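You operate a simulated robot arm through the tools that you are given. There is no shell and no other tool. Be economical: measure what you need, move in short steps, check, and stop when the job is done.

You run a simulated robot arm. Do the job below in one go: nothing can be reset, and whatever is moved stays where it is left.

Task
Tidy up at the top of the chest. At the end: the green sachet is on the top of the side cabinet; the white sachet is on the top of the side cabinet; the beige basket from the top of the chest is on the top of the side cabinet; the orange cloth from the top of the chest is on the top of the side cabinet; whatever was shut is shut again. Leave all else as you found it, and nothing knocked over.

The check looks at the end state, three seconds after you hand in, the way a careful person would. Anything else that was tipped, shoved, dropped, spilled or broken makes it a failure. Flat cloth is picked up by pressing the open fingertips on it (5 to 10 N) and closing them slowly along it; thin cloth reads only 2 to 8 mm in the jaws.

Robot
A 6-joint arm with a two-finger parallel gripper, fixed in place. Base frame: the origin is at the foot of the arm, x ahead of it, y to its left, z up; the work surface is at about z = 0.9. Units: m, rad, N and s.
With the tool pointing down near the work surface it reaches from about 0.24 to 0.64 m from the base axis. Its first joint turns from -1.152 to 1.152 rad. Payload 2.7 kg.
Tool frame: the origin (TCP) lies between the finger pads and is the grasp point; the fingertips stand 0.023 m ahead of it; z points along the fingers, y is the line along which they close. The gripper opens to 0.094 m. The fingers are 0.038 m wide and 0.01 m thick; the gripper's body (0.054 by 0.096 m) begins 0.039 m behind the TCP.
Orientation is that of the tool frame in the base frame, as a unit quaternion [x, y, z, w]. With the fingers straight down and closing along the base's y, the tool's x points along the base's -x, its y along +y and its z along -z.

Tools
- The arm moves only by the tool step_arm. Its argument "steps" is a list of rows, each an object of numbers (a shift or turn left out is 0, a gripper value left out holds the last): "x", "y", "z": the shift along the tool's x, y, z in m; "rx", "ry", "rz": the turn, a rotation vector about the tool's x, y, z in rad; "hand": the gripper command, from -1 (shut) to 1 (fully open), values between in proportion. In form: [{"x": .., "y": .., "z": .., "rx": .., "ry": .., "rz": .., "hand": ..}, ...]. A call has 1 to 20 rows; each row shifts and turns the commanded pose from where the row before left it, along the tool's axes as they then stand. Each row takes 0.2 s and may step no farther than 0.05 m and 0.15 rad from the row before; otherwise, or with a gripper value out of range, the whole call is refused. Where a pose cannot be reached the arm comes as near as it can. A force on the tool above 40 N (or 10 N above the force at the start of the call, whichever is more), or a blocked arm, ends the call early, and 0.2 s more pass. The fingers move at their own pace (about 0.045 m/s each) and stop on an object; they squeeze with about 43 N. The grip force told is the motor's: it shows also when the fingers shut on nothing. Time passes only in rows, and 0.2 s behind the last, so rows that do not move let the fingers close. It gives the time, the measured TCP pose, the force on the tool (base axes), the opening and the grip force at its end, in the units of the frame above (readings bear some noise), with the torque about the TCP (base axes, N m) and any sound that the robot's microphone picked up.
- Cameras (640 x 400 px; columns grow to the right, rows downward): "scene" is fixed at [0.0962, -0.4561, 1.3854]; the picture's right is [0.48, -0.88, 0.00], its down [-0.64, -0.35, -0.69] and it looks along [0.60, 0.33, -0.73] (base axes); focal length 219 px, centre (320, 200). "wrist" rides on the gripper at [0.086, 0.016, -0.075] in the tool frame; the picture's right is [-0.18, 0.98, 0.00], its down [-0.58, -0.11, -0.81] and it looks along [-0.79, -0.15, 0.59] (tool axes); focal length 243 px, centre (320, 200). There is no depth. A picture from a camera that has moved, and an enlarged one, comes with that camera's place and axes in the base frame and with its lens. The place of the scene camera against the robot may be out by one fixed shift of up to 0.012 m in any direction.
- snapshot(camera): a new picture of that camera. The clock stands still meanwhile.
- zoom(camera, box): a new picture of the part [left, top, right, bottom] of that camera's present view, enlarged. The clock stands still meanwhile.
- finish_job(): hands the job in; it is judged then, once.

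Go step by step. Nothing tells you positions but the pictures and the camera data: compare them with the known pose of the tool, close in by small moves and look again before you grip or let go. The budget is 120 turns and 84 pictures, counting those below and the enlarged ones. Unless the task says otherwise, let go and move clear before handing in, and close with one line.

The tools are called after "Request:" as name(argument=value, ...) on one line, values as JSON. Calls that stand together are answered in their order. step_arm: Moves the arm, as the interface text tells. Its arguments: {"type":"object","properties":{"steps":{"type":"array"}},"required":["steps"]} The other tools are called the same way: snapshot (camera) takes a picture; zoom (camera, box) takes an enlarged picture of a part of a camera's view; finish_job () hands the job in.

At the start:

```text
time: 0.0
tcp_pos: [0.3649, -0.1207, 1.1899]
orientation: [-0.001, 1.0, 0.0, 0.001]
force: [-0.2, 0.3, 0.6]
ft_torque: [0.02, 0.01, 0.02]
opening: 0.0939
grasp_force: 0.1
```

scene: 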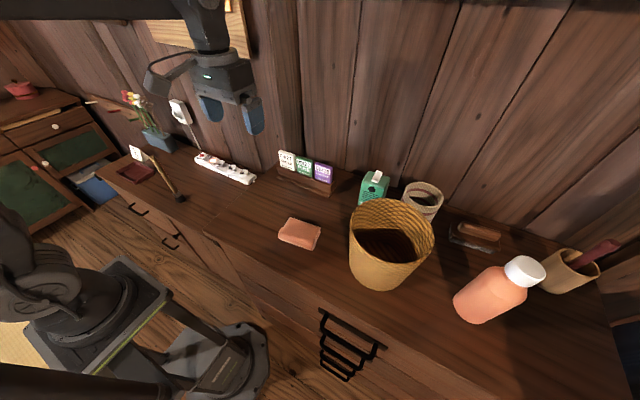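
wrist: 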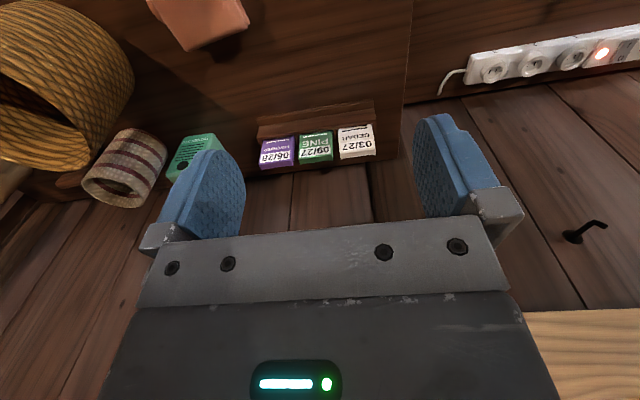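

I see the chest top with sachets in a wooden holder, an orange cloth, a beige basket and other items, and what looks like the side cabinet far left. I'll look closer first.

Request:
zoom(camera="scene", box=[0, 60, 200, 220])

Request:
zoom(camera="scene", box=[250, 130, 450, 290])

Request:
zoom(camera="scene", box=[420, 180, 640, 400])

```text
2.50 times, centred on (100, 140) of scene
camera zoom: at [0.0962, -0.4561, 1.3854], right [0.48, -0.88, 0.0], down [-0.64, -0.35, -0.69], along [0.6, 0.33, -0.73], focal length 548 px, centre (870, 350)
```

zoom: 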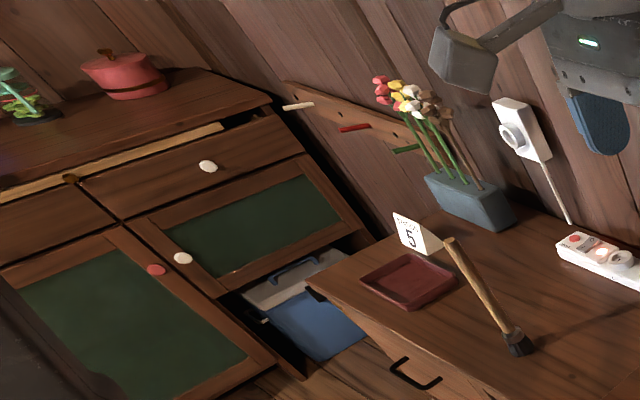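

```text
2.50 times, centred on (350, 210) of scene
camera zoom: at [0.0962, -0.4561, 1.3854], right [0.48, -0.88, 0.0], down [-0.64, -0.35, -0.69], along [0.6, 0.33, -0.73], focal length 548 px, centre (245, 175)
```

zoom: 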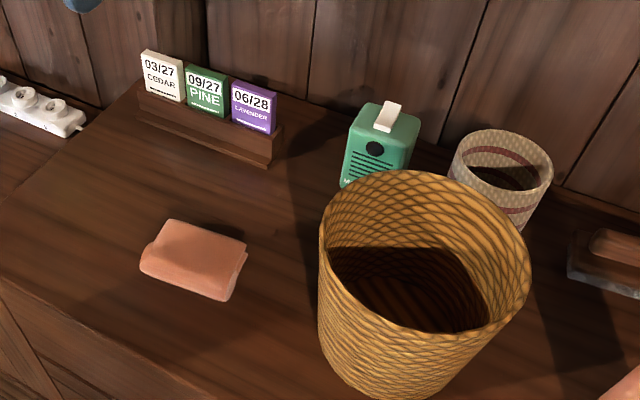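

```text
1.82 times, centred on (530, 290) of scene
camera zoom: at [0.0962, -0.4561, 1.3854], right [0.48, -0.88, 0.0], down [-0.64, -0.35, -0.69], along [0.6, 0.33, -0.73], focal length 399 px, centre (-62, 36)
```

zoom: 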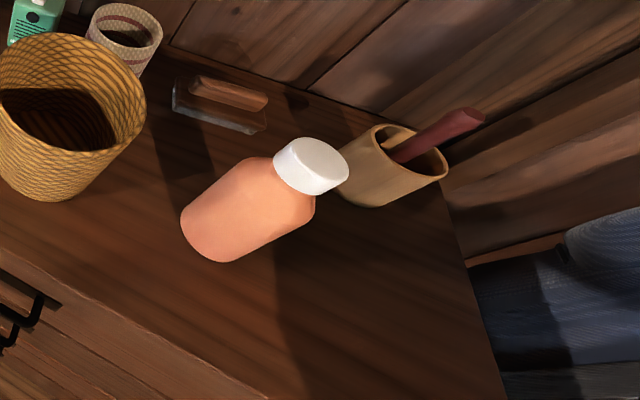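

The sachets, cloth and baskets are on the chest; the piece with the power strip just to its left is the reachable candidate for the side cabinet. I'll zoom in to settle the heights and which basket is beige.

Request:
zoom(camera="wrist", box=[0, 0, 260, 220])

Request:
zoom(camera="scene", box=[90, 120, 330, 300])

Request:
zoom(camera="scene", box=[340, 150, 520, 290])

```text
1.82 times, centred on (130, 110) of wrist
camera zoom: at [0.2776, -0.1056, 1.2663], right [0.18, 0.98, 0.0], down [0.58, -0.11, 0.81], along [0.79, -0.15, -0.59], focal length 441 px, centre (666, 364)
```

zoom: 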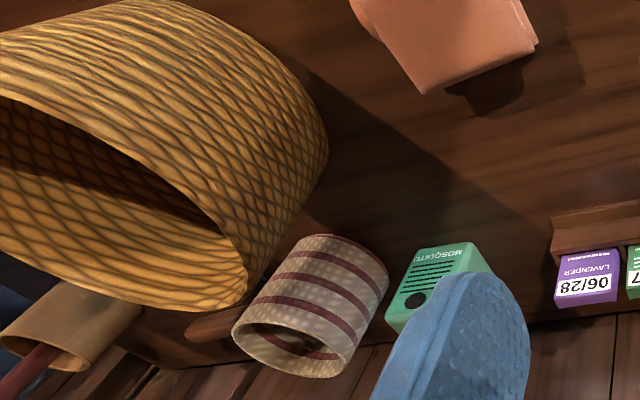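

```text
2.22 times, centred on (210, 210) of scene
camera zoom: at [0.0962, -0.4561, 1.3854], right [0.48, -0.88, 0.0], down [-0.64, -0.35, -0.69], along [0.6, 0.33, -0.73], focal length 488 px, centre (564, 178)
```

zoom: 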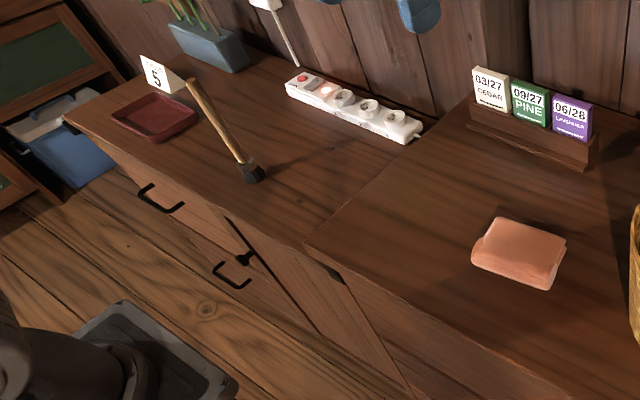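

```text
2.86 times, centred on (430, 220) of scene
camera zoom: at [0.0962, -0.4561, 1.3854], right [0.48, -0.88, 0.0], down [-0.64, -0.35, -0.69], along [0.6, 0.33, -0.73], focal length 627 px, centre (6, 143)
```

zoom: 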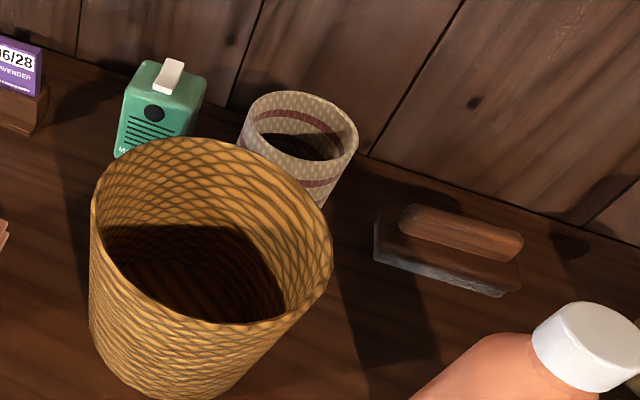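

The side cabinet seems lower than the chest, and the two baskets need telling apart. I'll move the wrist camera over toward the baskets, staying high.

Request:
step_arm(steps=[{"y": -0.05, "z": -0.02}, {"y": -0.05, "z": -0.02}, {"y": -0.05}, {"y": -0.05}, {"y": -0.05}, {}])

Request:
snapshot(camera="wrist")

```text
refused: row 1 steps farther than a row can; nothing moved
```

```text
75 pictures are left
camera wrist: at [0.2776, -0.1056, 1.2663], right [0.18, 0.98, 0.0], down [0.58, -0.11, 0.81], along [0.79, -0.15, -0.59], focal length 243 px, centre (320, 200)
```

wrist: 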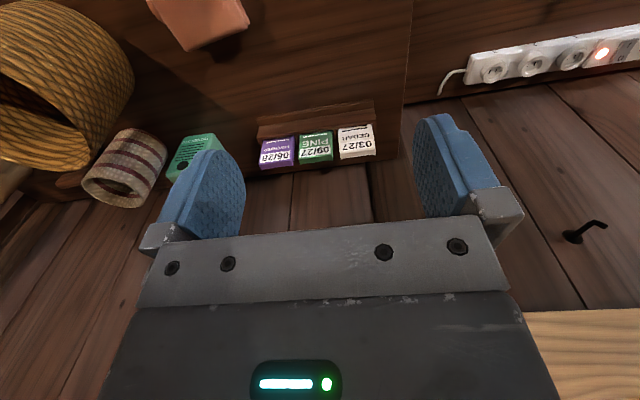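

Refused because the diagonal step exceeded 0.05 m; I'll use smaller steps and look after they finish.

Request:
step_arm(steps=[{"y": -0.045, "z": -0.02}, {"y": -0.045, "z": -0.02}, {"y": -0.045}, {"y": -0.045}, {"y": -0.045}, {"y": -0.045}, {}])

```text
time: 1.6
tcp_pos: [0.3639, -0.3904, 1.2315]
orientation: [-0.001, 1.0, 0.0, 0.0]
force: [0.0, -1.1, 0.5]
ft_torque: [0.04, 0.03, -0.01]
opening: 0.0941
grasp_force: 0.1
```

I'm now above the area near the large basket; taking a wrist picture.

Request:
snapshot(camera="wrist")

Request:
zoom(camera="scene", box=[90, 100, 330, 250])

```text
74 pictures are left
camera wrist: at [0.2767, -0.3764, 1.3061], right [0.18, 0.98, 0.0], down [0.58, -0.11, 0.81], along [0.79, -0.15, -0.59], focal length 243 px, centre (320, 200)
```

wrist: 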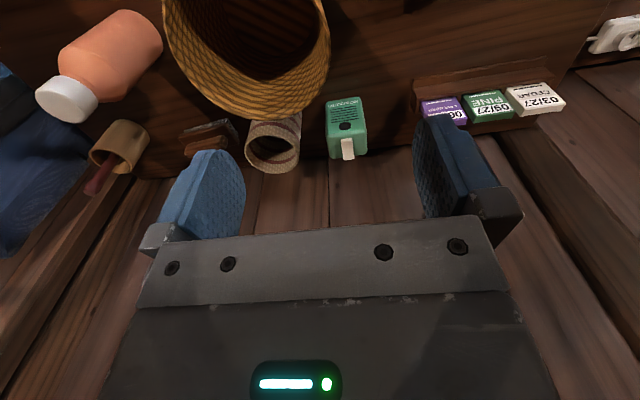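

```text
2.67 times, centred on (210, 175) of scene
camera zoom: at [0.0961, -0.4561, 1.3854], right [0.48, -0.88, 0.0], down [-0.64, -0.35, -0.69], along [0.6, 0.33, -0.73], focal length 585 px, centre (613, 267)
```

zoom: 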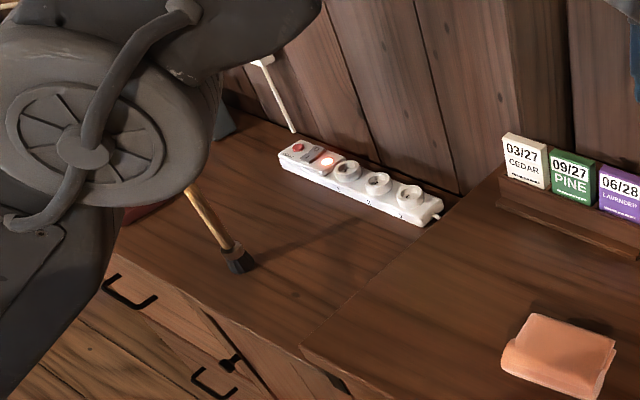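

I'll zoom on the baskets and the tan cup to settle identity.

Request:
zoom(camera="wrist", box=[80, 0, 380, 200])

```text
2.00 times, centred on (230, 100) of wrist
camera zoom: at [0.2767, -0.3764, 1.3061], right [0.18, 0.98, 0.0], down [0.58, -0.11, 0.81], along [0.79, -0.15, -0.59], focal length 485 px, centre (500, 400)
```

zoom: 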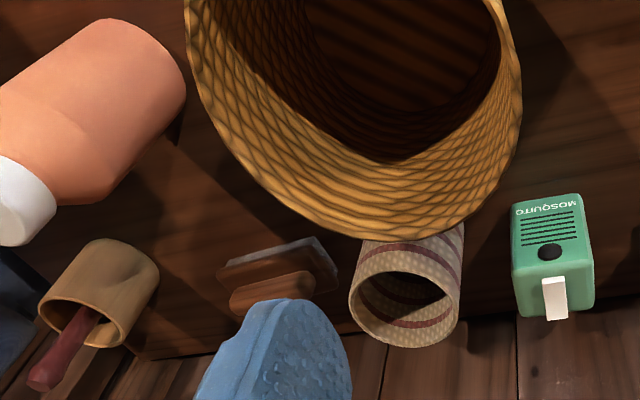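

The small striped one is the colour nearest beige, but it stands far out (about (0.55, -0.51)), so I'll test how far the arm can reach in that direction, staying well above everything.

Request:
step_arm(steps=[{"x": -0.04, "y": -0.02}, {"x": -0.04, "y": -0.02}, {"x": -0.04, "y": -0.02}, {"x": -0.04, "y": -0.02}, {"z": 0.04}, {"z": 0.03}, {}])

Request:
snapshot(camera="scene")

```text
time: 3.2
tcp_pos: [0.3885, -0.3918, 1.1396]
orientation: [0.0, 1.0, 0.0, 0.001]
force: [0.3, -0.7, -1.9]
ft_torque: [0.02, 0.02, 0.01]
opening: 0.0938
grasp_force: 0.0
out of reach, approached as far as the arm can: row 1, 2, 3, 4
```

```text
71 pictures are left
```

scene: 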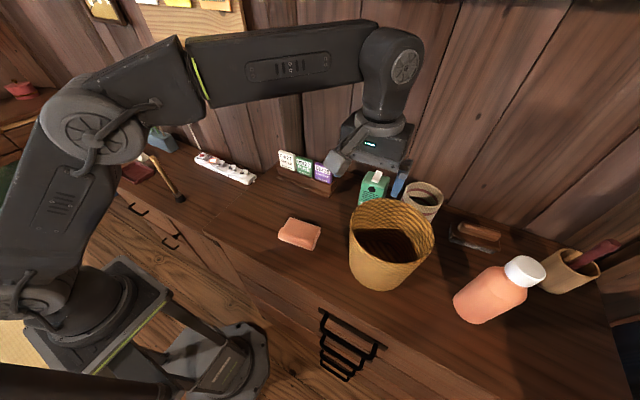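

The arm reaches only about 0.55 m out at this height. The small striped pot (r≈0.75) is beyond the arm's range, while the large wicker one (centre about (0.37, -0.46)) is within it and is the one basket proper. Next I'll survey the side cabinet top with the wrist camera.

Request:
step_arm(steps=[{"y": 0.045, "x": 0.01}, {"y": 0.045, "x": 0.01}, {"y": 0.045, "x": 0.01}, {"y": 0.045, "x": 0.01}, {"y": 0.045, "x": 0.01}, {"y": 0.045, "x": 0.01}, {"y": 0.045, "x": 0.01}, {"y": 0.045, "x": 0.01}, {"y": 0.045}, {"y": 0.045}, {"y": 0.045}, {}])

```text
time: 5.8
tcp_pos: [0.3074, 0.1032, 1.1382]
orientation: [-0.001, 1.0, 0.0, 0.002]
force: [0.6, -0.4, -0.6]
ft_torque: [0.0, 0.02, -0.04]
opening: 0.0939
grasp_force: 0.0
```

Now I'm in front of the side cabinet area; I'll take a wrist picture there.

Request:
snapshot(camera="wrist")

```text
70 pictures are left
camera wrist: at [0.2208, 0.1181, 1.2137], right [0.18, 0.98, 0.0], down [0.58, -0.11, 0.81], along [0.79, -0.15, -0.59], focal length 243 px, centre (320, 200)
```

wrist: 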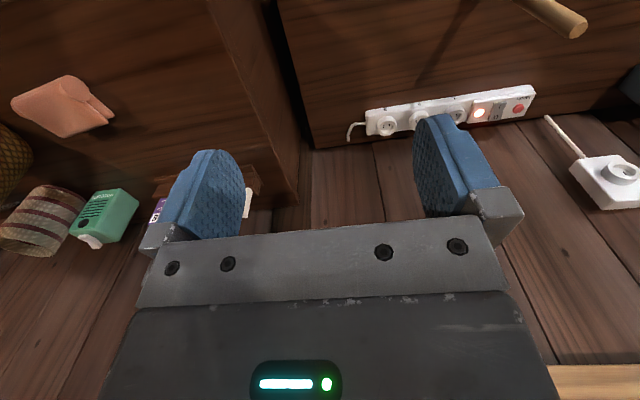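

The side cabinet top is at about z≈0.75, with free room at x 0.32–0.52, y 0.05–0.27; the power strip is at the back and the brush at y≥0.3. I'll turn the tool 90° so the fingers close along x, for the cloth first.

Request:
step_arm(steps=[{"rz": 0.1428}, {"rz": 0.1428}, {"rz": 0.1428}, {"rz": 0.1428}, {"rz": 0.1428}, {"rz": 0.1428}, {"rz": 0.1428}, {"rz": 0.1428}, {"rz": 0.1428}, {"rz": 0.1428}, {"rz": 0.1428}, {}])

```text
time: 8.4
tcp_pos: [0.3082, 0.103, 1.14]
orientation: [0.708, 0.707, 0.0, 0.0]
force: [0.0, -0.1, 0.1]
ft_torque: [0.01, -0.02, 0.03]
opening: 0.0937
grasp_force: 0.1
```

Rotation done. Now over to above the cloth.

Request:
step_arm(steps=[{"x": -0.044, "y": 0.006, "z": 0.01}, {"x": -0.044, "y": 0.006, "z": 0.01}, {"x": -0.044, "y": 0.006, "z": 0.01}, {"x": -0.044, "y": 0.006, "z": 0.01}, {"x": -0.044, "y": 0.006, "z": 0.01}, {"x": -0.044, "y": 0.006, "z": 0.01}, {"x": -0.044, "y": 0.006, "z": 0.01}, {"x": -0.044, "y": 0.006, "z": 0.01}, {}])

Request:
snapshot(camera="wrist")

Request:
zoom(camera="scene", box=[230, 130, 430, 290])

```text
time: 10.4
tcp_pos: [0.3568, -0.2495, 1.0602]
orientation: [0.707, 0.707, 0.0, 0.001]
force: [-0.4, -1.0, -0.1]
ft_torque: [-0.04, 0.01, 0.01]
opening: 0.0938
grasp_force: 0.0
```

```text
69 pictures are left
camera wrist: at [0.3721, -0.1638, 1.1345], right [0.98, -0.18, 0.0], down [-0.11, -0.58, 0.81], along [-0.15, -0.79, -0.59], focal length 243 px, centre (320, 200)
```

wrist: 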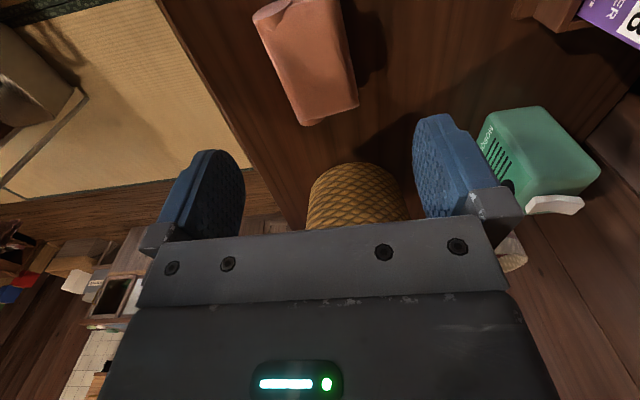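

```text
2.50 times, centred on (330, 210) of scene
camera zoom: at [0.0961, -0.4561, 1.3854], right [0.48, -0.88, 0.0], down [-0.64, -0.35, -0.69], along [0.6, 0.33, -0.73], focal length 548 px, centre (295, 175)
```

zoom: 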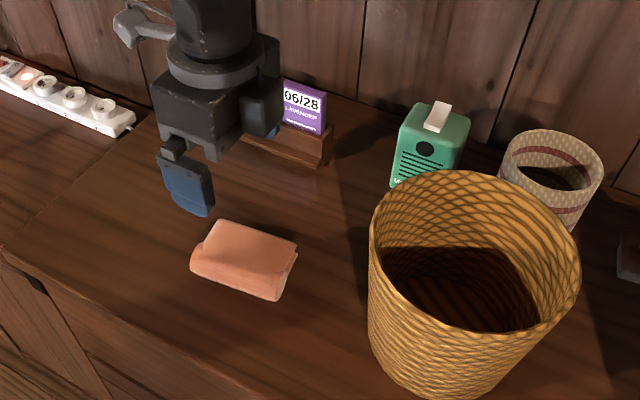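

The cloth is a folded pad about 6 × 11 cm centred near (0.35, -0.262), long side along y. I'll straddle it with the open fingers and lower.

Request:
step_arm(steps=[{"x": -0.012, "y": -0.006, "z": 0.03}, {"z": 0.04}, {"z": 0.03}, {"z": 0.01}, {}])

Request:
snapshot(camera="wrist")

Request:
zoom(camera="scene", box=[230, 130, 430, 290])

```text
time: 11.6
tcp_pos: [0.3505, -0.2609, 0.9486]
orientation: [0.707, 0.708, 0.001, 0.001]
force: [-0.6, 0.3, 0.0]
ft_torque: [-0.02, 0.0, 0.0]
opening: 0.0941
grasp_force: 0.2
```

```text
67 pictures are left
camera wrist: at [0.3669, -0.1754, 1.0244], right [0.98, -0.18, 0.0], down [-0.11, -0.58, 0.81], along [-0.15, -0.79, -0.59], focal length 243 px, centre (320, 200)
```

wrist: 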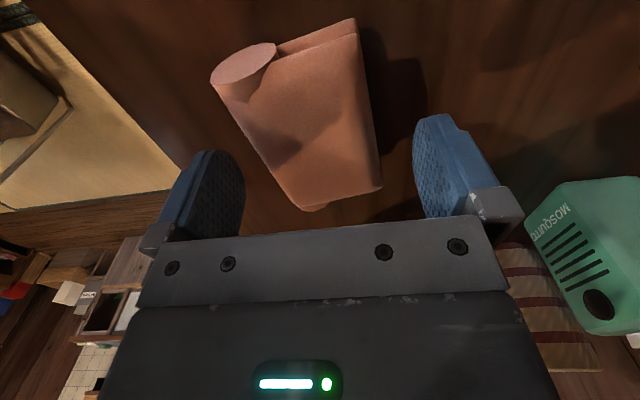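

```text
2.50 times, centred on (330, 210) of scene
camera zoom: at [0.0962, -0.4561, 1.3854], right [0.48, -0.88, 0.0], down [-0.64, -0.35, -0.69], along [0.6, 0.33, -0.73], focal length 548 px, centre (295, 175)
```

zoom: 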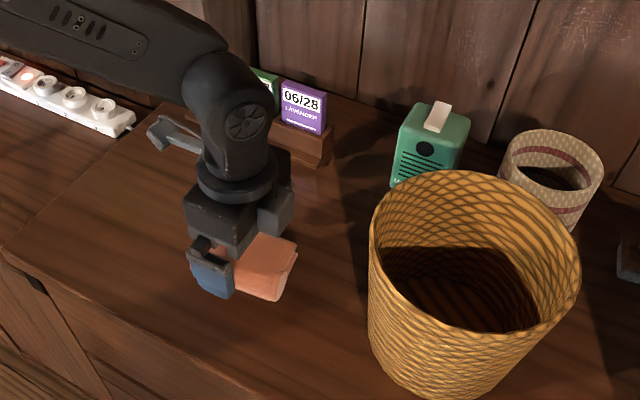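

The cloth lies centred between the fingers. I'll lower to just touch the chest top in small steps.

Request:
step_arm(steps=[{"x": -0.01, "z": 0.01}, {"z": 0.006}, {"z": 0.004}, {}])

```text
time: 12.6
tcp_pos: [0.3511, -0.2712, 0.9295]
orientation: [0.707, 0.708, 0.0, 0.0]
force: [0.7, -0.1, -0.3]
ft_torque: [0.0, -0.01, -0.02]
opening: 0.094
grasp_force: 0.1
```

Request:
step_arm(steps=[{"z": 0.003}, {"z": 0.003}, {"hand": 0.6}, {"hand": 0.3}, {"hand": 0.0}, {"hand": -0.3}, {"hand": -0.6}, {"hand": -1}, {"hand": -1}, {"hand": -1}])

```text
time: 14.8
tcp_pos: [0.3515, -0.2717, 0.9252]
orientation: [0.706, 0.708, 0.0, 0.001]
force: [-1.0, -0.1, 0.2]
ft_torque: [-0.03, -0.02, -0.01]
opening: 0.0713
grasp_force: 42.9
```

The jaws stopped at 71 mm on the cloth with full grip. I'll lift a little and check.

Request:
step_arm(steps=[{"z": -0.02}, {"z": -0.03}, {"z": -0.03}, {}])

Request:
snapshot(camera="wrist")

Request:
snapshot(camera="scene")

```text
time: 15.8
tcp_pos: [0.3509, -0.2713, 1.004]
orientation: [0.706, 0.708, 0.0, 0.001]
force: [-0.5, 1.0, -0.7]
ft_torque: [-0.03, 0.0, 0.01]
opening: 0.0713
grasp_force: 43.2
```

```text
65 pictures are left
camera wrist: at [0.3665, -0.1864, 1.0796], right [0.98, -0.18, 0.0], down [-0.11, -0.58, 0.81], along [-0.15, -0.79, -0.59], focal length 243 px, centre (320, 200)
```

wrist: 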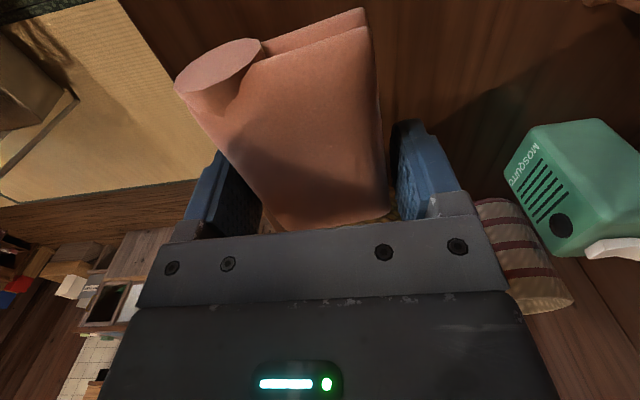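

```text
64 pictures are left
```

scene: 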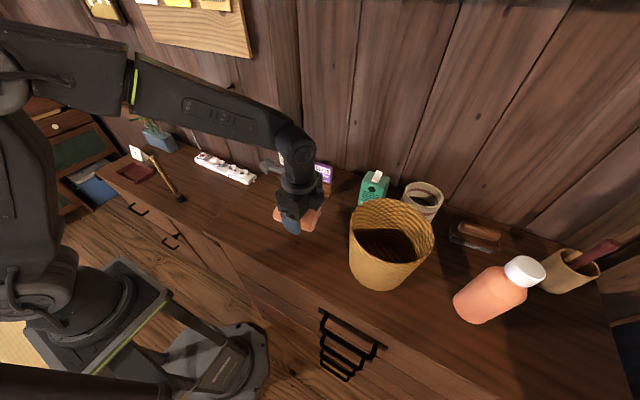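

The cloth is held. I'll carry it to the back of the side cabinet around (0.48, 0.345), passing clear of the upright brush near (0.34, 0.32), whose top is near z≈0.95.

Request:
step_arm(steps=[{"z": -0.04}, {"x": 0.048, "z": -0.01}, {"x": 0.048}, {"x": 0.048}, {"x": 0.048}, {"x": 0.048}, {"x": 0.048}, {"x": 0.048}, {"x": 0.035, "y": 0.032}, {"x": 0.035, "y": 0.032}, {"x": 0.03, "y": 0.032}, {"x": 0.03, "y": 0.032}, {"x": 0.045}, {"x": 0.045}, {"x": 0.045}, {"x": 0.015}, {}])

Request:
snapshot(camera="wrist")

Request:
snapshot(camera="scene")

```text
time: 19.4
tcp_pos: [0.4781, 0.3457, 1.053]
orientation: [0.707, 0.708, 0.001, 0.001]
force: [-1.0, -0.1, -0.5]
ft_torque: [0.0, 0.03, -0.02]
opening: 0.0699
grasp_force: 43.1
```

```text
63 pictures are left
camera wrist: at [0.4935, 0.4304, 1.1281], right [0.98, -0.18, 0.0], down [-0.11, -0.58, 0.81], along [-0.15, -0.79, -0.59], focal length 243 px, centre (320, 200)
```

wrist: 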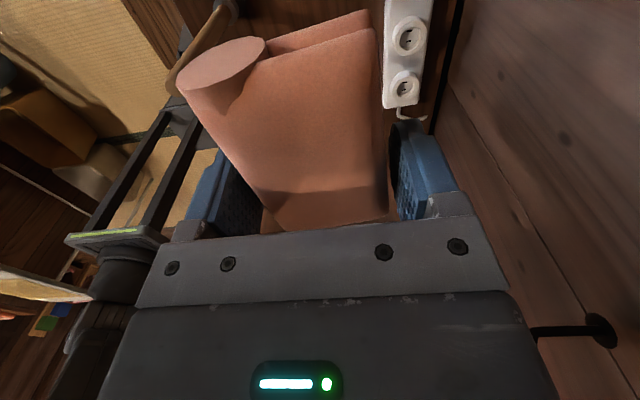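

```text
62 pictures are left
```

scene: 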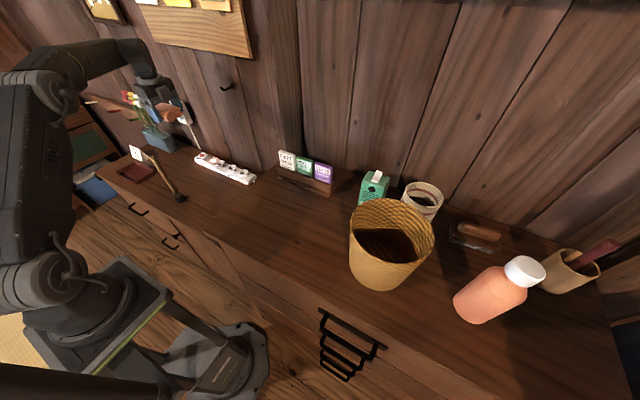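

The cloth is over clear cabinet space between brush and power strip. Lowering most of the way.

Request:
step_arm(steps=[{"z": 0.04}, {"z": 0.04}, {"z": 0.04}, {"z": 0.04}, {"z": 0.04}, {"z": 0.02}, {}])

Request:
zoom(camera="scene", box=[90, 70, 290, 230])

Request:
snapshot(camera="wrist")

```text
time: 21.0
tcp_pos: [0.4795, 0.3443, 0.8333]
orientation: [0.707, 0.707, 0.001, 0.001]
force: [0.2, 0.1, -0.5]
ft_torque: [-0.02, 0.0, 0.0]
opening: 0.0695
grasp_force: 43.2
```

```text
2.50 times, centred on (190, 150) of scene
camera zoom: at [0.0962, -0.4561, 1.3854], right [0.48, -0.88, 0.0], down [-0.64, -0.35, -0.69], along [0.6, 0.33, -0.73], focal length 548 px, centre (645, 325)
```

zoom: 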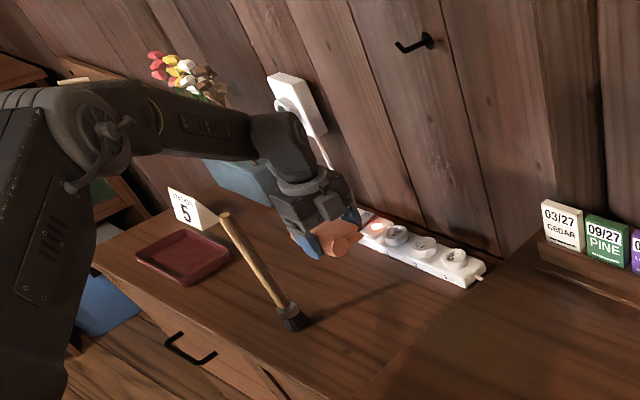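

```text
60 pictures are left
camera wrist: at [0.4949, 0.4294, 0.9086], right [0.98, -0.18, 0.0], down [-0.11, -0.58, 0.81], along [-0.15, -0.79, -0.59], focal length 243 px, centre (320, 200)
```

wrist: 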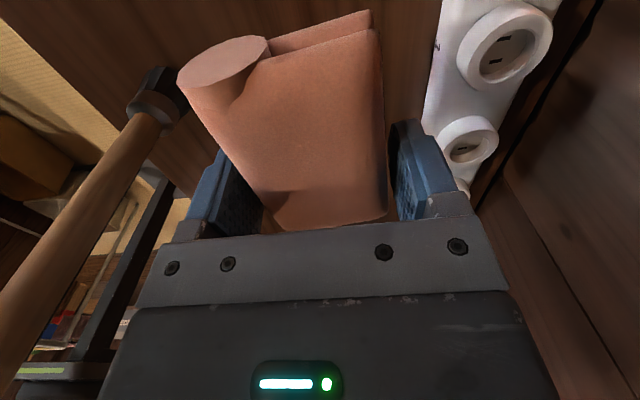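

Cloth still well placed between the brush and the strip, with about 3 cm clearance each. Continuing down in small steps until touch.

Request:
step_arm(steps=[{"z": 0.02}, {"z": 0.02}, {"z": 0.01}, {"z": 0.005}, {}])

```text
time: 22.2
tcp_pos: [0.4806, 0.3442, 0.7778]
orientation: [0.706, 0.708, 0.001, 0.001]
force: [-0.1, -0.3, -0.3]
ft_torque: [0.0, 0.0, -0.02]
opening: 0.0691
grasp_force: 43.0
```

Request:
step_arm(steps=[{"z": 0.005}, {"z": 0.004}, {}])

```text
time: 23.0
tcp_pos: [0.4788, 0.3446, 0.7695]
orientation: [0.706, 0.708, 0.0, 0.001]
force: [0.4, 0.3, -0.3]
ft_torque: [-0.03, 0.04, -0.02]
opening: 0.0688
grasp_force: 42.9
```

Request:
step_arm(steps=[{"z": 0.004}, {"z": 0.003}, {}])

Request:
zoom(camera="scene", box=[150, 100, 270, 200])

```text
time: 23.8
tcp_pos: [0.4796, 0.3451, 0.7628]
orientation: [0.706, 0.708, 0.0, 0.0]
force: [0.7, -0.3, -0.6]
ft_torque: [-0.02, 0.0, -0.02]
opening: 0.0688
grasp_force: 43.0
```

```text
4.00 times, centred on (210, 150) of scene
camera zoom: at [0.0962, -0.4561, 1.3854], right [0.48, -0.88, 0.0], down [-0.64, -0.35, -0.69], along [0.6, 0.33, -0.73], focal length 878 px, centre (760, 400)
```

zoom: 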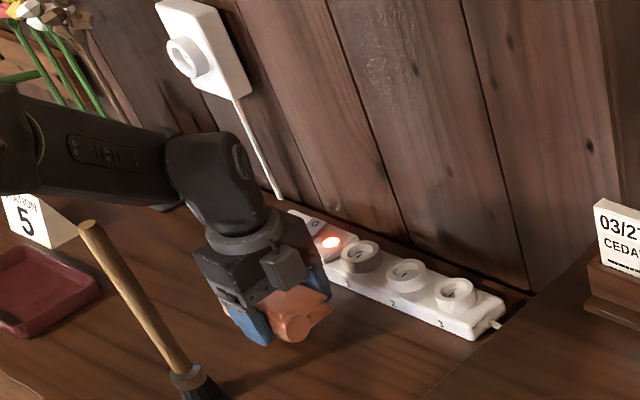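

No contact felt yet; continue in small steps.

Request:
step_arm(steps=[{"z": 0.004}, {"z": 0.003}, {"z": 0.003}, {}])

```text
time: 24.8
tcp_pos: [0.4789, 0.3444, 0.7525]
orientation: [0.706, 0.708, 0.001, 0.0]
force: [-0.1, -0.1, -1.2]
ft_torque: [0.0, -0.03, 0.0]
opening: 0.0681
grasp_force: 42.3
```

Request:
step_arm(steps=[{"z": 0.004}, {"z": 0.003}, {"z": 0.003}, {}])

Request:
zoom(camera="scene", box=[150, 120, 270, 220])

```text
time: 25.8
tcp_pos: [0.4795, 0.3446, 0.7446]
orientation: [0.707, 0.708, 0.001, 0.0]
force: [-3.8, -3.0, 10.4]
ft_torque: [-0.03, 0.35, 0.2]
opening: 0.0679
grasp_force: 43.2
```

```text
4.00 times, centred on (210, 170) of scene
camera zoom: at [0.0959, -0.4563, 1.3854], right [0.48, -0.88, 0.0], down [-0.64, -0.35, -0.69], along [0.6, 0.33, -0.73], focal length 878 px, centre (760, 320)
```

zoom: 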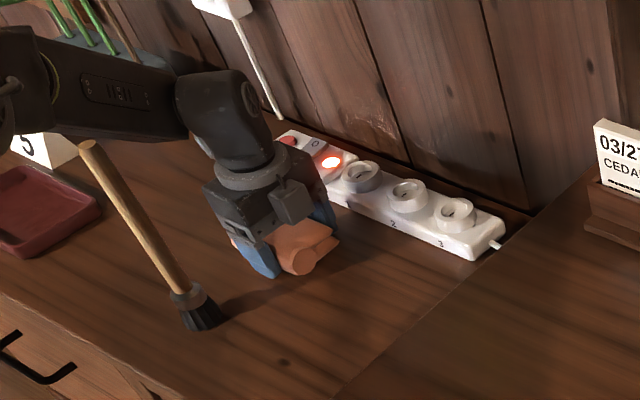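

Contact at TCP z 0.745, so the cabinet top is about z≈0.722. I'll ease off, open partly, and rise.

Request:
step_arm(steps=[{"z": -0.002}, {"hand": 0.6}, {"hand": 0.8}, {"hand": 0.85}, {"hand": 0.85}, {"z": -0.01}, {"z": -0.03}, {"z": -0.04}, {"z": -0.05}, {"z": -0.05}, {"z": -0.05}, {"z": -0.05}, {}])

Request:
snapshot(camera="wrist")

Request:
zoom(camera="scene", box=[90, 90, 290, 250])

```text
time: 28.6
tcp_pos: [0.4791, 0.3451, 1.0258]
orientation: [0.707, 0.707, 0.0, 0.001]
force: [0.9, -0.1, 0.4]
ft_torque: [0.01, 0.01, -0.04]
opening: 0.0869
grasp_force: 0.1
```

```text
57 pictures are left
camera wrist: at [0.4939, 0.4304, 1.1002], right [0.98, -0.18, 0.0], down [-0.11, -0.58, 0.81], along [-0.15, -0.79, -0.59], focal length 243 px, centre (320, 200)
```

wrist: 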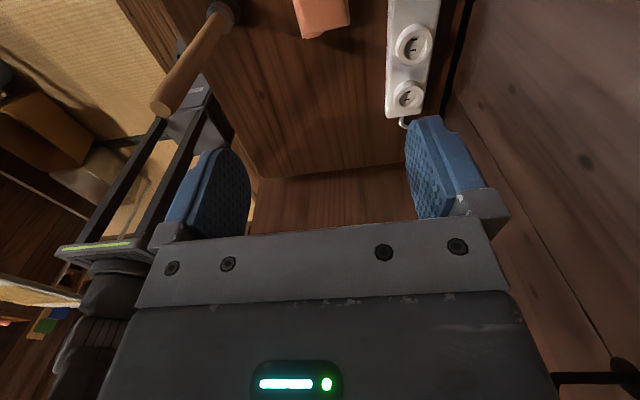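

```text
2.50 times, centred on (190, 170) of scene
camera zoom: at [0.0962, -0.4561, 1.3854], right [0.48, -0.88, 0.0], down [-0.64, -0.35, -0.69], along [0.6, 0.33, -0.73], focal length 548 px, centre (645, 275)
```

zoom: 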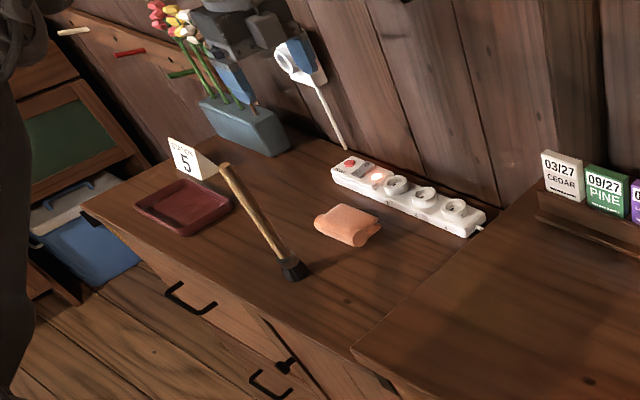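

The cloth sits flat on the side cabinet, with the brush and strip untouched. Now I'll go toward the sachet rack, stopping short to get a side view.

Request:
step_arm(steps=[{"z": -0.04, "hand": 0.5}, {"x": -0.048}, {"x": -0.048}, {"x": -0.048}, {"x": -0.048}, {"x": -0.048}, {"x": -0.048}, {"x": -0.048}, {"x": -0.02, "y": 0.02}, {"y": 0.02}, {}])

Request:
snapshot(camera="wrist")

Request:
zoom(camera="scene", box=[240, 110, 380, 220])

```text
time: 31.0
tcp_pos: [0.5203, -0.0111, 1.0657]
orientation: [0.707, 0.708, 0.001, 0.0]
force: [0.3, 0.1, -1.5]
ft_torque: [0.04, -0.01, 0.02]
opening: 0.0706
grasp_force: 0.0
```

```text
55 pictures are left
camera wrist: at [0.5351, 0.074, 1.1404], right [0.98, -0.18, 0.0], down [-0.11, -0.58, 0.81], along [-0.15, -0.79, -0.59], focal length 243 px, centre (320, 200)
```

wrist: 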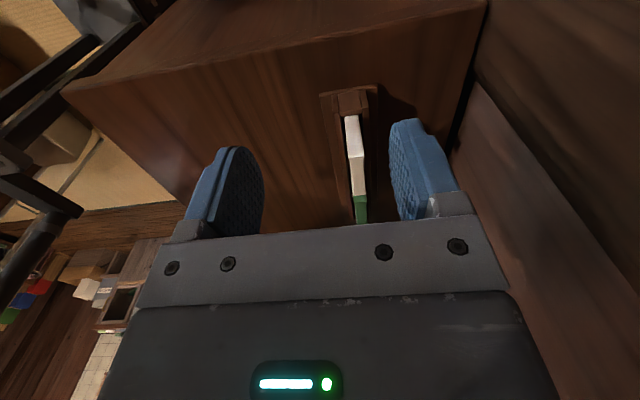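

```text
3.64 times, centred on (310, 165) of scene
camera zoom: at [0.0962, -0.4561, 1.3854], right [0.48, -0.88, 0.0], down [-0.64, -0.35, -0.69], along [0.6, 0.33, -0.73], focal length 798 px, centre (356, 327)
```

zoom: 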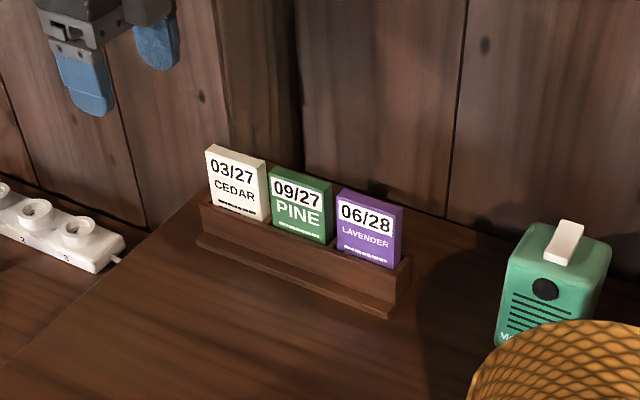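

Request:
zoom(camera="wrist", box=[270, 60, 430, 230])

```text
2.35 times, centred on (350, 145) of wrist
camera zoom: at [0.5351, 0.074, 1.1404], right [0.98, -0.18, 0.0], down [-0.11, -0.58, 0.81], along [-0.15, -0.79, -0.59], focal length 571 px, centre (249, 329)
```

zoom: 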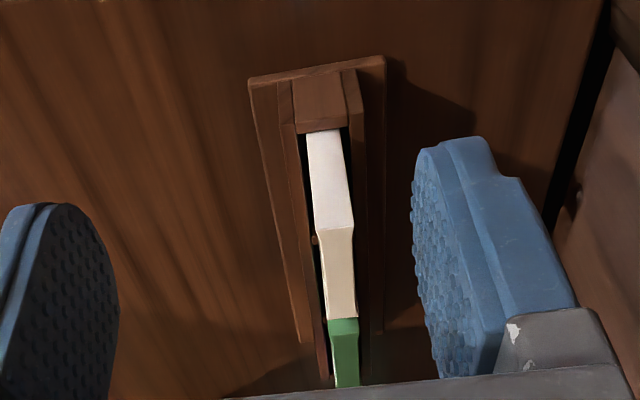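

The white sachet's top edge is at about (0.538, -0.093, 0.998), 12 mm thick and 48 mm wide, with clear space either side above the rack. I'll position over it and check before lowering.

Request:
step_arm(steps=[{"x": -0.04, "y": 0.009, "hand": 0.15}, {"x": -0.042, "y": 0.009}, {"z": 0.03}, {}])

Request:
zoom(camera="wrist", box=[200, 40, 440, 230])

Request:
zoom(camera="scene", box=[240, 90, 380, 200])

```text
time: 32.0
tcp_pos: [0.5391, -0.0947, 1.0351]
orientation: [0.707, 0.708, 0.001, 0.001]
force: [-0.2, -0.4, 0.4]
ft_torque: [0.01, 0.0, 0.0]
opening: 0.054
grasp_force: 0.1
```

```text
2.11 times, centred on (320, 135) of wrist
camera zoom: at [0.553, -0.0086, 1.11], right [0.98, -0.18, 0.0], down [-0.11, -0.58, 0.81], along [-0.15, -0.79, -0.59], focal length 511 px, centre (320, 337)
```

zoom: 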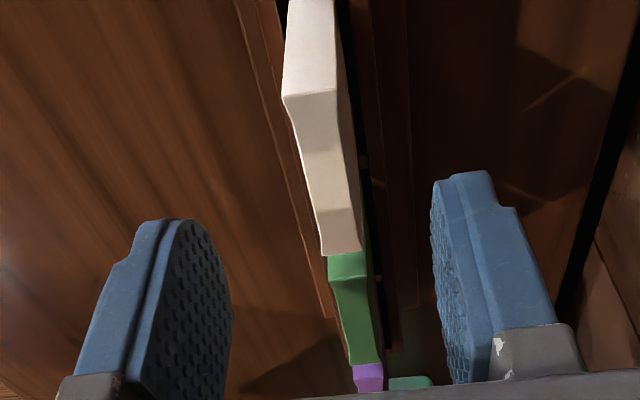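

```text
3.64 times, centred on (310, 145) of scene
camera zoom: at [0.0962, -0.4561, 1.3854], right [0.48, -0.88, 0.0], down [-0.64, -0.35, -0.69], along [0.6, 0.33, -0.73], focal length 798 px, centre (356, 400)
```

zoom: 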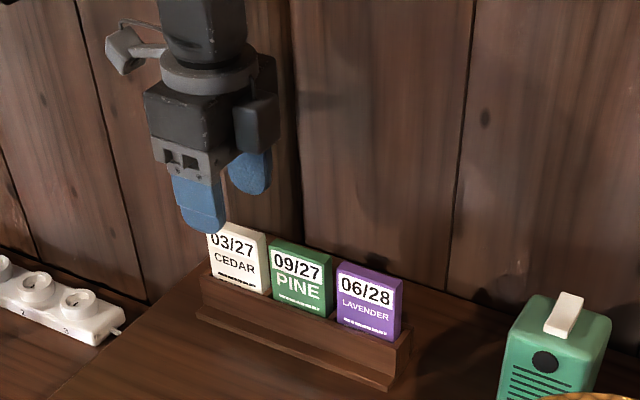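

Fingers are centred on the white sachet. Lowering and closing gently.

Request:
step_arm(steps=[{"z": 0.02}, {"z": 0.015}, {"z": 0.01}, {"hand": -0.2}, {"hand": -0.5}, {"hand": -0.7}, {"hand": -0.9}, {"hand": -1}, {}])

Request:
zoom(camera="scene", box=[240, 90, 380, 200])

```text
time: 34.0
tcp_pos: [0.5377, -0.0931, 0.9905]
orientation: [0.707, 0.708, 0.0, 0.001]
force: [0.2, 0.0, 0.6]
ft_torque: [0.01, -0.03, -0.03]
opening: 0.013
grasp_force: 43.0
```

```text
3.64 times, centred on (310, 145) of scene
camera zoom: at [0.0962, -0.4561, 1.3854], right [0.48, -0.88, 0.0], down [-0.64, -0.35, -0.69], along [0.6, 0.33, -0.73], focal length 798 px, centre (356, 400)
```

zoom: 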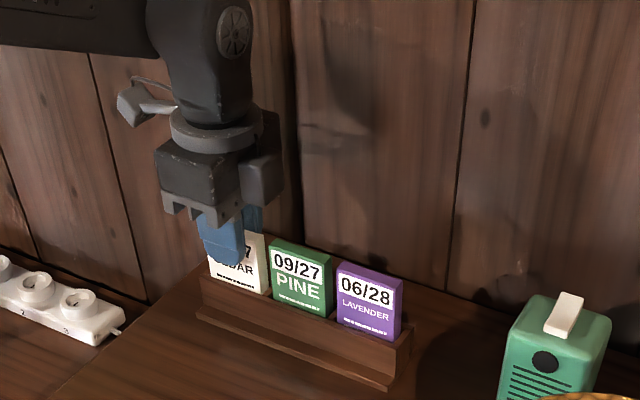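

Gripped at 13 mm. Lifting straight up out of the slot and checking.

Request:
step_arm(steps=[{"z": -0.015}, {"z": -0.02}, {"z": -0.03}, {"z": -0.03}, {}])

Request:
zoom(camera="scene", box=[230, 70, 390, 200])

Request:
zoom(camera="wrist", box=[200, 40, 440, 230])

```text
time: 35.2
tcp_pos: [0.537, -0.0929, 1.0847]
orientation: [0.707, 0.707, 0.001, 0.0]
force: [0.3, -0.4, -1.1]
ft_torque: [-0.03, -0.02, 0.0]
opening: 0.013
grasp_force: 42.4
```

```text
3.08 times, centred on (310, 135) of scene
camera zoom: at [0.0962, -0.4561, 1.3854], right [0.48, -0.88, 0.0], down [-0.64, -0.35, -0.69], along [0.6, 0.33, -0.73], focal length 675 px, centre (351, 400)
```

zoom: 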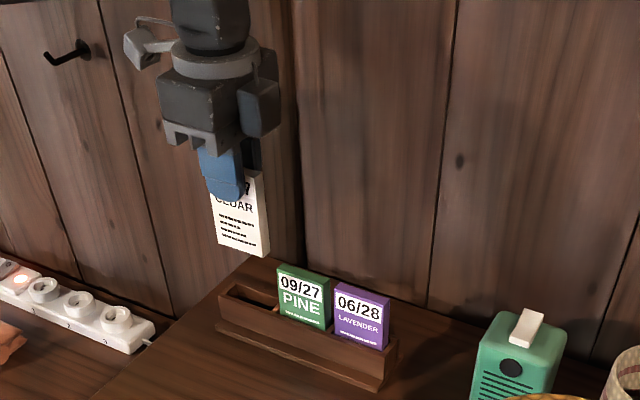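

```text
2.11 times, centred on (320, 135) of wrist
camera zoom: at [0.552, -0.0074, 1.1598], right [0.98, -0.18, 0.0], down [-0.11, -0.58, 0.81], along [-0.15, -0.79, -0.59], focal length 511 px, centre (320, 337)
```

zoom: 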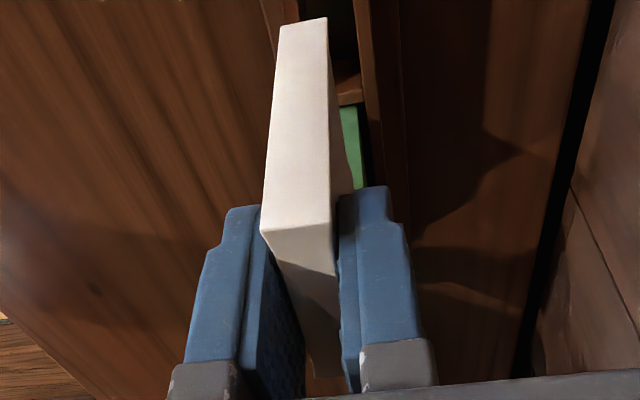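

The white sachet is out (about 84 mm tall, bottom 77 mm below the TCP); the rack and others are untouched. I'll carry it to (0.50, 0.078) over the side cabinet.

Request:
step_arm(steps=[{"z": -0.02}, {"x": 0.045, "y": -0.01}, {"x": 0.045, "y": -0.01}, {"x": 0.045, "y": -0.01}, {"x": 0.036, "y": -0.007}, {"z": 0.05}, {"z": 0.05}, {"z": 0.04}, {}])

Request:
snapshot(camera="scene")

Request:
snapshot(camera="wrist")

```text
time: 37.2
tcp_pos: [0.5006, 0.077, 0.9647]
orientation: [0.706, 0.708, 0.0, 0.001]
force: [0.7, 0.8, 0.1]
ft_torque: [0.01, -0.05, -0.01]
opening: 0.0129
grasp_force: 43.1
```

```text
47 pictures are left
```

scene: 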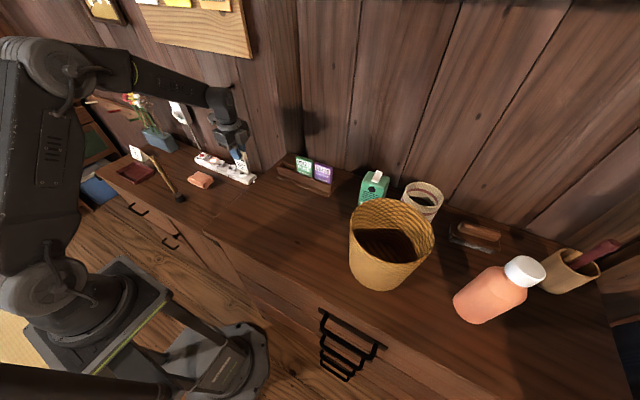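

```text
46 pictures are left
camera wrist: at [0.5157, 0.1626, 1.0401], right [0.98, -0.18, 0.0], down [-0.11, -0.58, 0.81], along [-0.15, -0.79, -0.59], focal length 243 px, centre (320, 200)
```

wrist: 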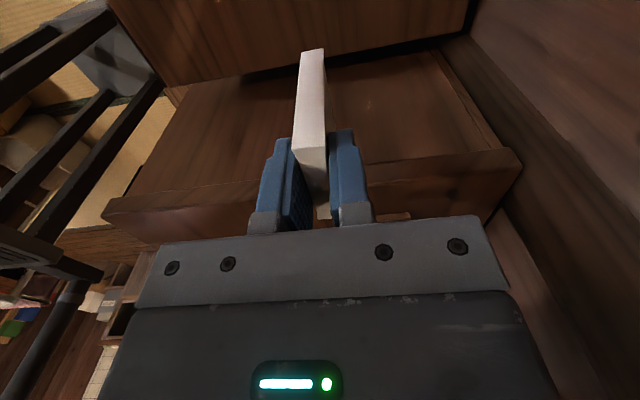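

The sachet clears everything; cabinet edge is at about y≈0.02–0.03. Shifting 1 cm left and lowering.

Request:
step_arm(steps=[{"x": 0.01, "z": 0.03}, {"z": 0.04}, {"z": 0.04}, {"z": 0.03}, {"z": 0.01}, {"z": 0.005}, {}])

```text
time: 38.8
tcp_pos: [0.5, 0.0883, 0.8097]
orientation: [0.707, 0.708, 0.0, 0.0]
force: [-0.5, 0.5, 0.1]
ft_torque: [0.02, -0.01, 0.0]
opening: 0.0128
grasp_force: 42.7
```

Request:
step_arm(steps=[{"z": 0.004}, {"z": 0.003}, {"z": 0.003}, {}])

Request:
zoom(camera="scene", box=[170, 120, 290, 220])

```text
time: 39.8
tcp_pos: [0.5013, 0.0875, 0.801]
orientation: [0.707, 0.708, 0.002, 0.001]
force: [-4.9, -1.5, 23.2]
ft_torque: [-0.21, 0.45, 0.0]
opening: 0.0129
grasp_force: 43.0
```

```text
4.00 times, centred on (230, 170) of scene
camera zoom: at [0.0957, -0.4562, 1.3854], right [0.48, -0.88, 0.0], down [-0.64, -0.35, -0.69], along [0.6, 0.33, -0.73], focal length 878 px, centre (680, 320)
```

zoom: 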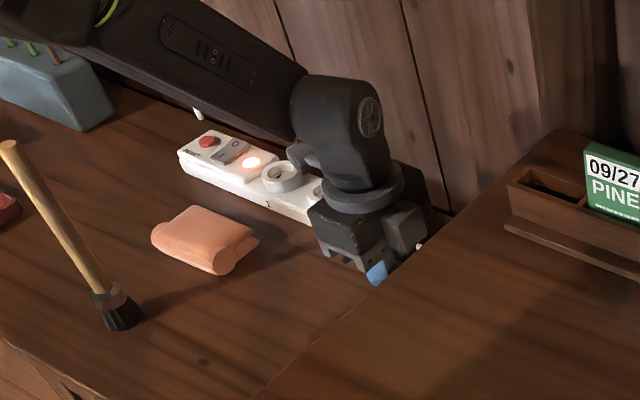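

Contact with the cabinet top. I'll ease up to a light touch and open slowly.

Request:
step_arm(steps=[{"z": -0.002}, {}, {}])

```text
time: 40.6
tcp_pos: [0.5006, 0.0884, 0.8024]
orientation: [0.707, 0.707, 0.001, 0.002]
force: [1.1, -0.5, 12.4]
ft_torque: [-0.02, -0.07, 0.01]
opening: 0.0131
grasp_force: 42.5
```

Request:
step_arm(steps=[{"z": -0.0015}, {}, {"hand": -0.6}, {"hand": -0.4}, {"hand": -0.2}, {"hand": 0.0}, {}, {}])

Request:
zoom(camera="wrist", box=[200, 40, 440, 230])

```text
time: 42.4
tcp_pos: [0.5, 0.0876, 0.8036]
orientation: [0.707, 0.708, 0.001, 0.0]
force: [-0.8, 0.1, 0.2]
ft_torque: [-0.01, 0.01, 0.02]
opening: 0.0469
grasp_force: 0.1
```

```text
2.11 times, centred on (320, 135) of wrist
camera zoom: at [0.5156, 0.1727, 0.8784], right [0.98, -0.18, 0.0], down [-0.11, -0.58, 0.81], along [-0.15, -0.79, -0.59], focal length 511 px, centre (320, 337)
```

zoom: 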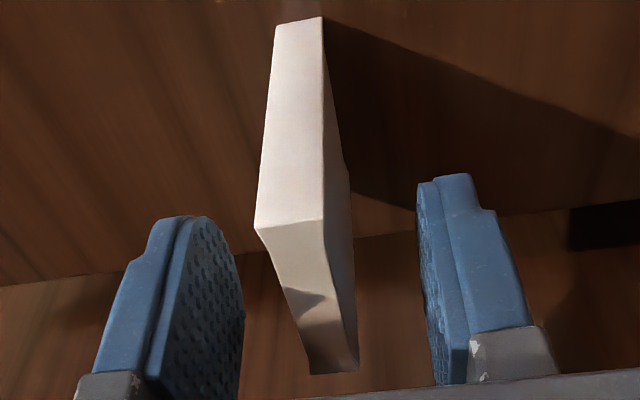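

The white sachet stands freely. Rising and going back for the green one at about (0.537, -0.150).

Request:
step_arm(steps=[{"z": -0.02}, {"z": -0.04}, {"z": -0.05}, {"z": -0.05}, {"z": -0.05}, {"z": -0.05, "hand": 0.15}, {"x": -0.045, "y": 0.009}, {"x": -0.045, "y": 0.009}, {"x": -0.045, "y": 0.009}, {"x": -0.045, "y": 0.009}, {"x": -0.045}, {"x": -0.013, "z": 0.02}, {}])

Request:
zoom(camera="wrist", box=[200, 40, 440, 230])

Request:
zoom(camera="scene", box=[150, 90, 350, 220])

```text
time: 45.2
tcp_pos: [0.5357, -0.1512, 1.0435]
orientation: [0.706, 0.708, 0.0, 0.0]
force: [0.9, 0.6, 0.0]
ft_torque: [-0.01, 0.02, 0.02]
opening: 0.054
grasp_force: 0.0
```

```text
2.11 times, centred on (320, 135) of wrist
camera zoom: at [0.551, -0.0645, 1.1176], right [0.98, -0.18, 0.0], down [-0.11, -0.58, 0.81], along [-0.15, -0.79, -0.59], focal length 511 px, centre (320, 337)
```

zoom: 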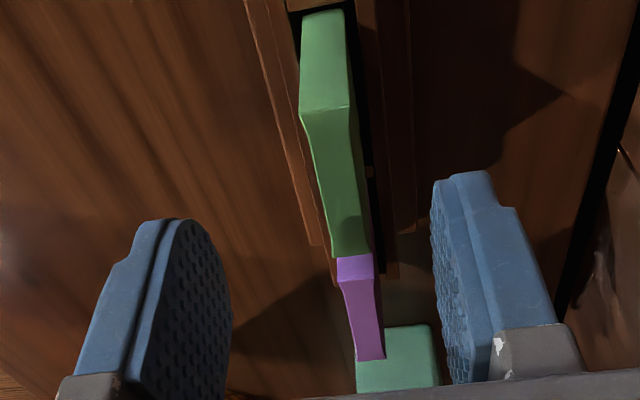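

```text
3.08 times, centred on (250, 155) of scene
camera zoom: at [0.0961, -0.4561, 1.3854], right [0.48, -0.88, 0.0], down [-0.64, -0.35, -0.69], along [0.6, 0.33, -0.73], focal length 675 px, centre (535, 338)
```

zoom: 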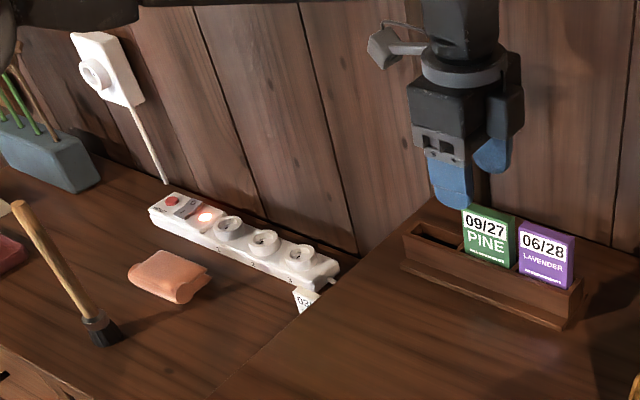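

The green sachet is centred at about (0.539, -0.156). Small correction, lower and close.

Request:
step_arm(steps=[{"x": -0.004, "y": 0.003, "z": 0.01}, {"z": 0.02}, {"z": 0.015}, {"z": 0.008}, {"hand": -0.2}, {"hand": -0.5}, {"hand": -0.7}, {"hand": -0.9}, {"hand": -1}, {}])

```text
time: 47.4
tcp_pos: [0.5404, -0.1543, 0.9918]
orientation: [0.707, 0.707, 0.0, 0.001]
force: [0.6, 0.4, 0.0]
ft_torque: [-0.03, 0.0, 0.0]
opening: 0.0131
grasp_force: 43.0
```

Gripped at 13 mm. Lifting straight up.

Request:
step_arm(steps=[{"z": -0.015}, {"z": -0.02}, {"z": -0.03}, {"z": -0.03}, {"z": -0.02}, {}])

Request:
zoom(camera="scene", box=[150, 70, 390, 220])

```text
time: 48.8
tcp_pos: [0.5404, -0.1548, 1.1049]
orientation: [0.707, 0.708, 0.001, 0.0]
force: [0.5, 0.8, -0.9]
ft_torque: [-0.01, 0.02, 0.02]
opening: 0.0127
grasp_force: 42.9
```

```text
2.67 times, centred on (270, 145) of scene
camera zoom: at [0.0962, -0.4561, 1.3854], right [0.48, -0.88, 0.0], down [-0.64, -0.35, -0.69], along [0.6, 0.33, -0.73], focal length 585 px, centre (453, 347)
```

zoom: 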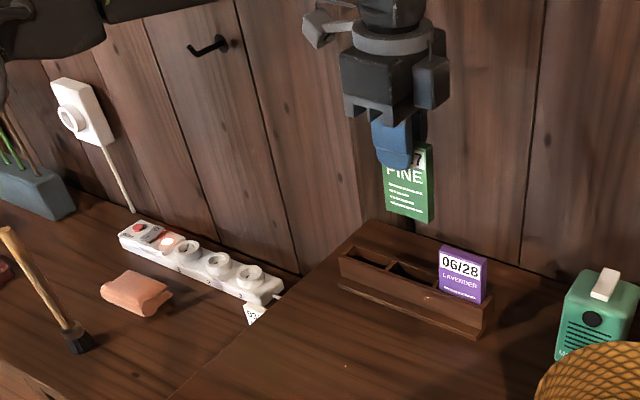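

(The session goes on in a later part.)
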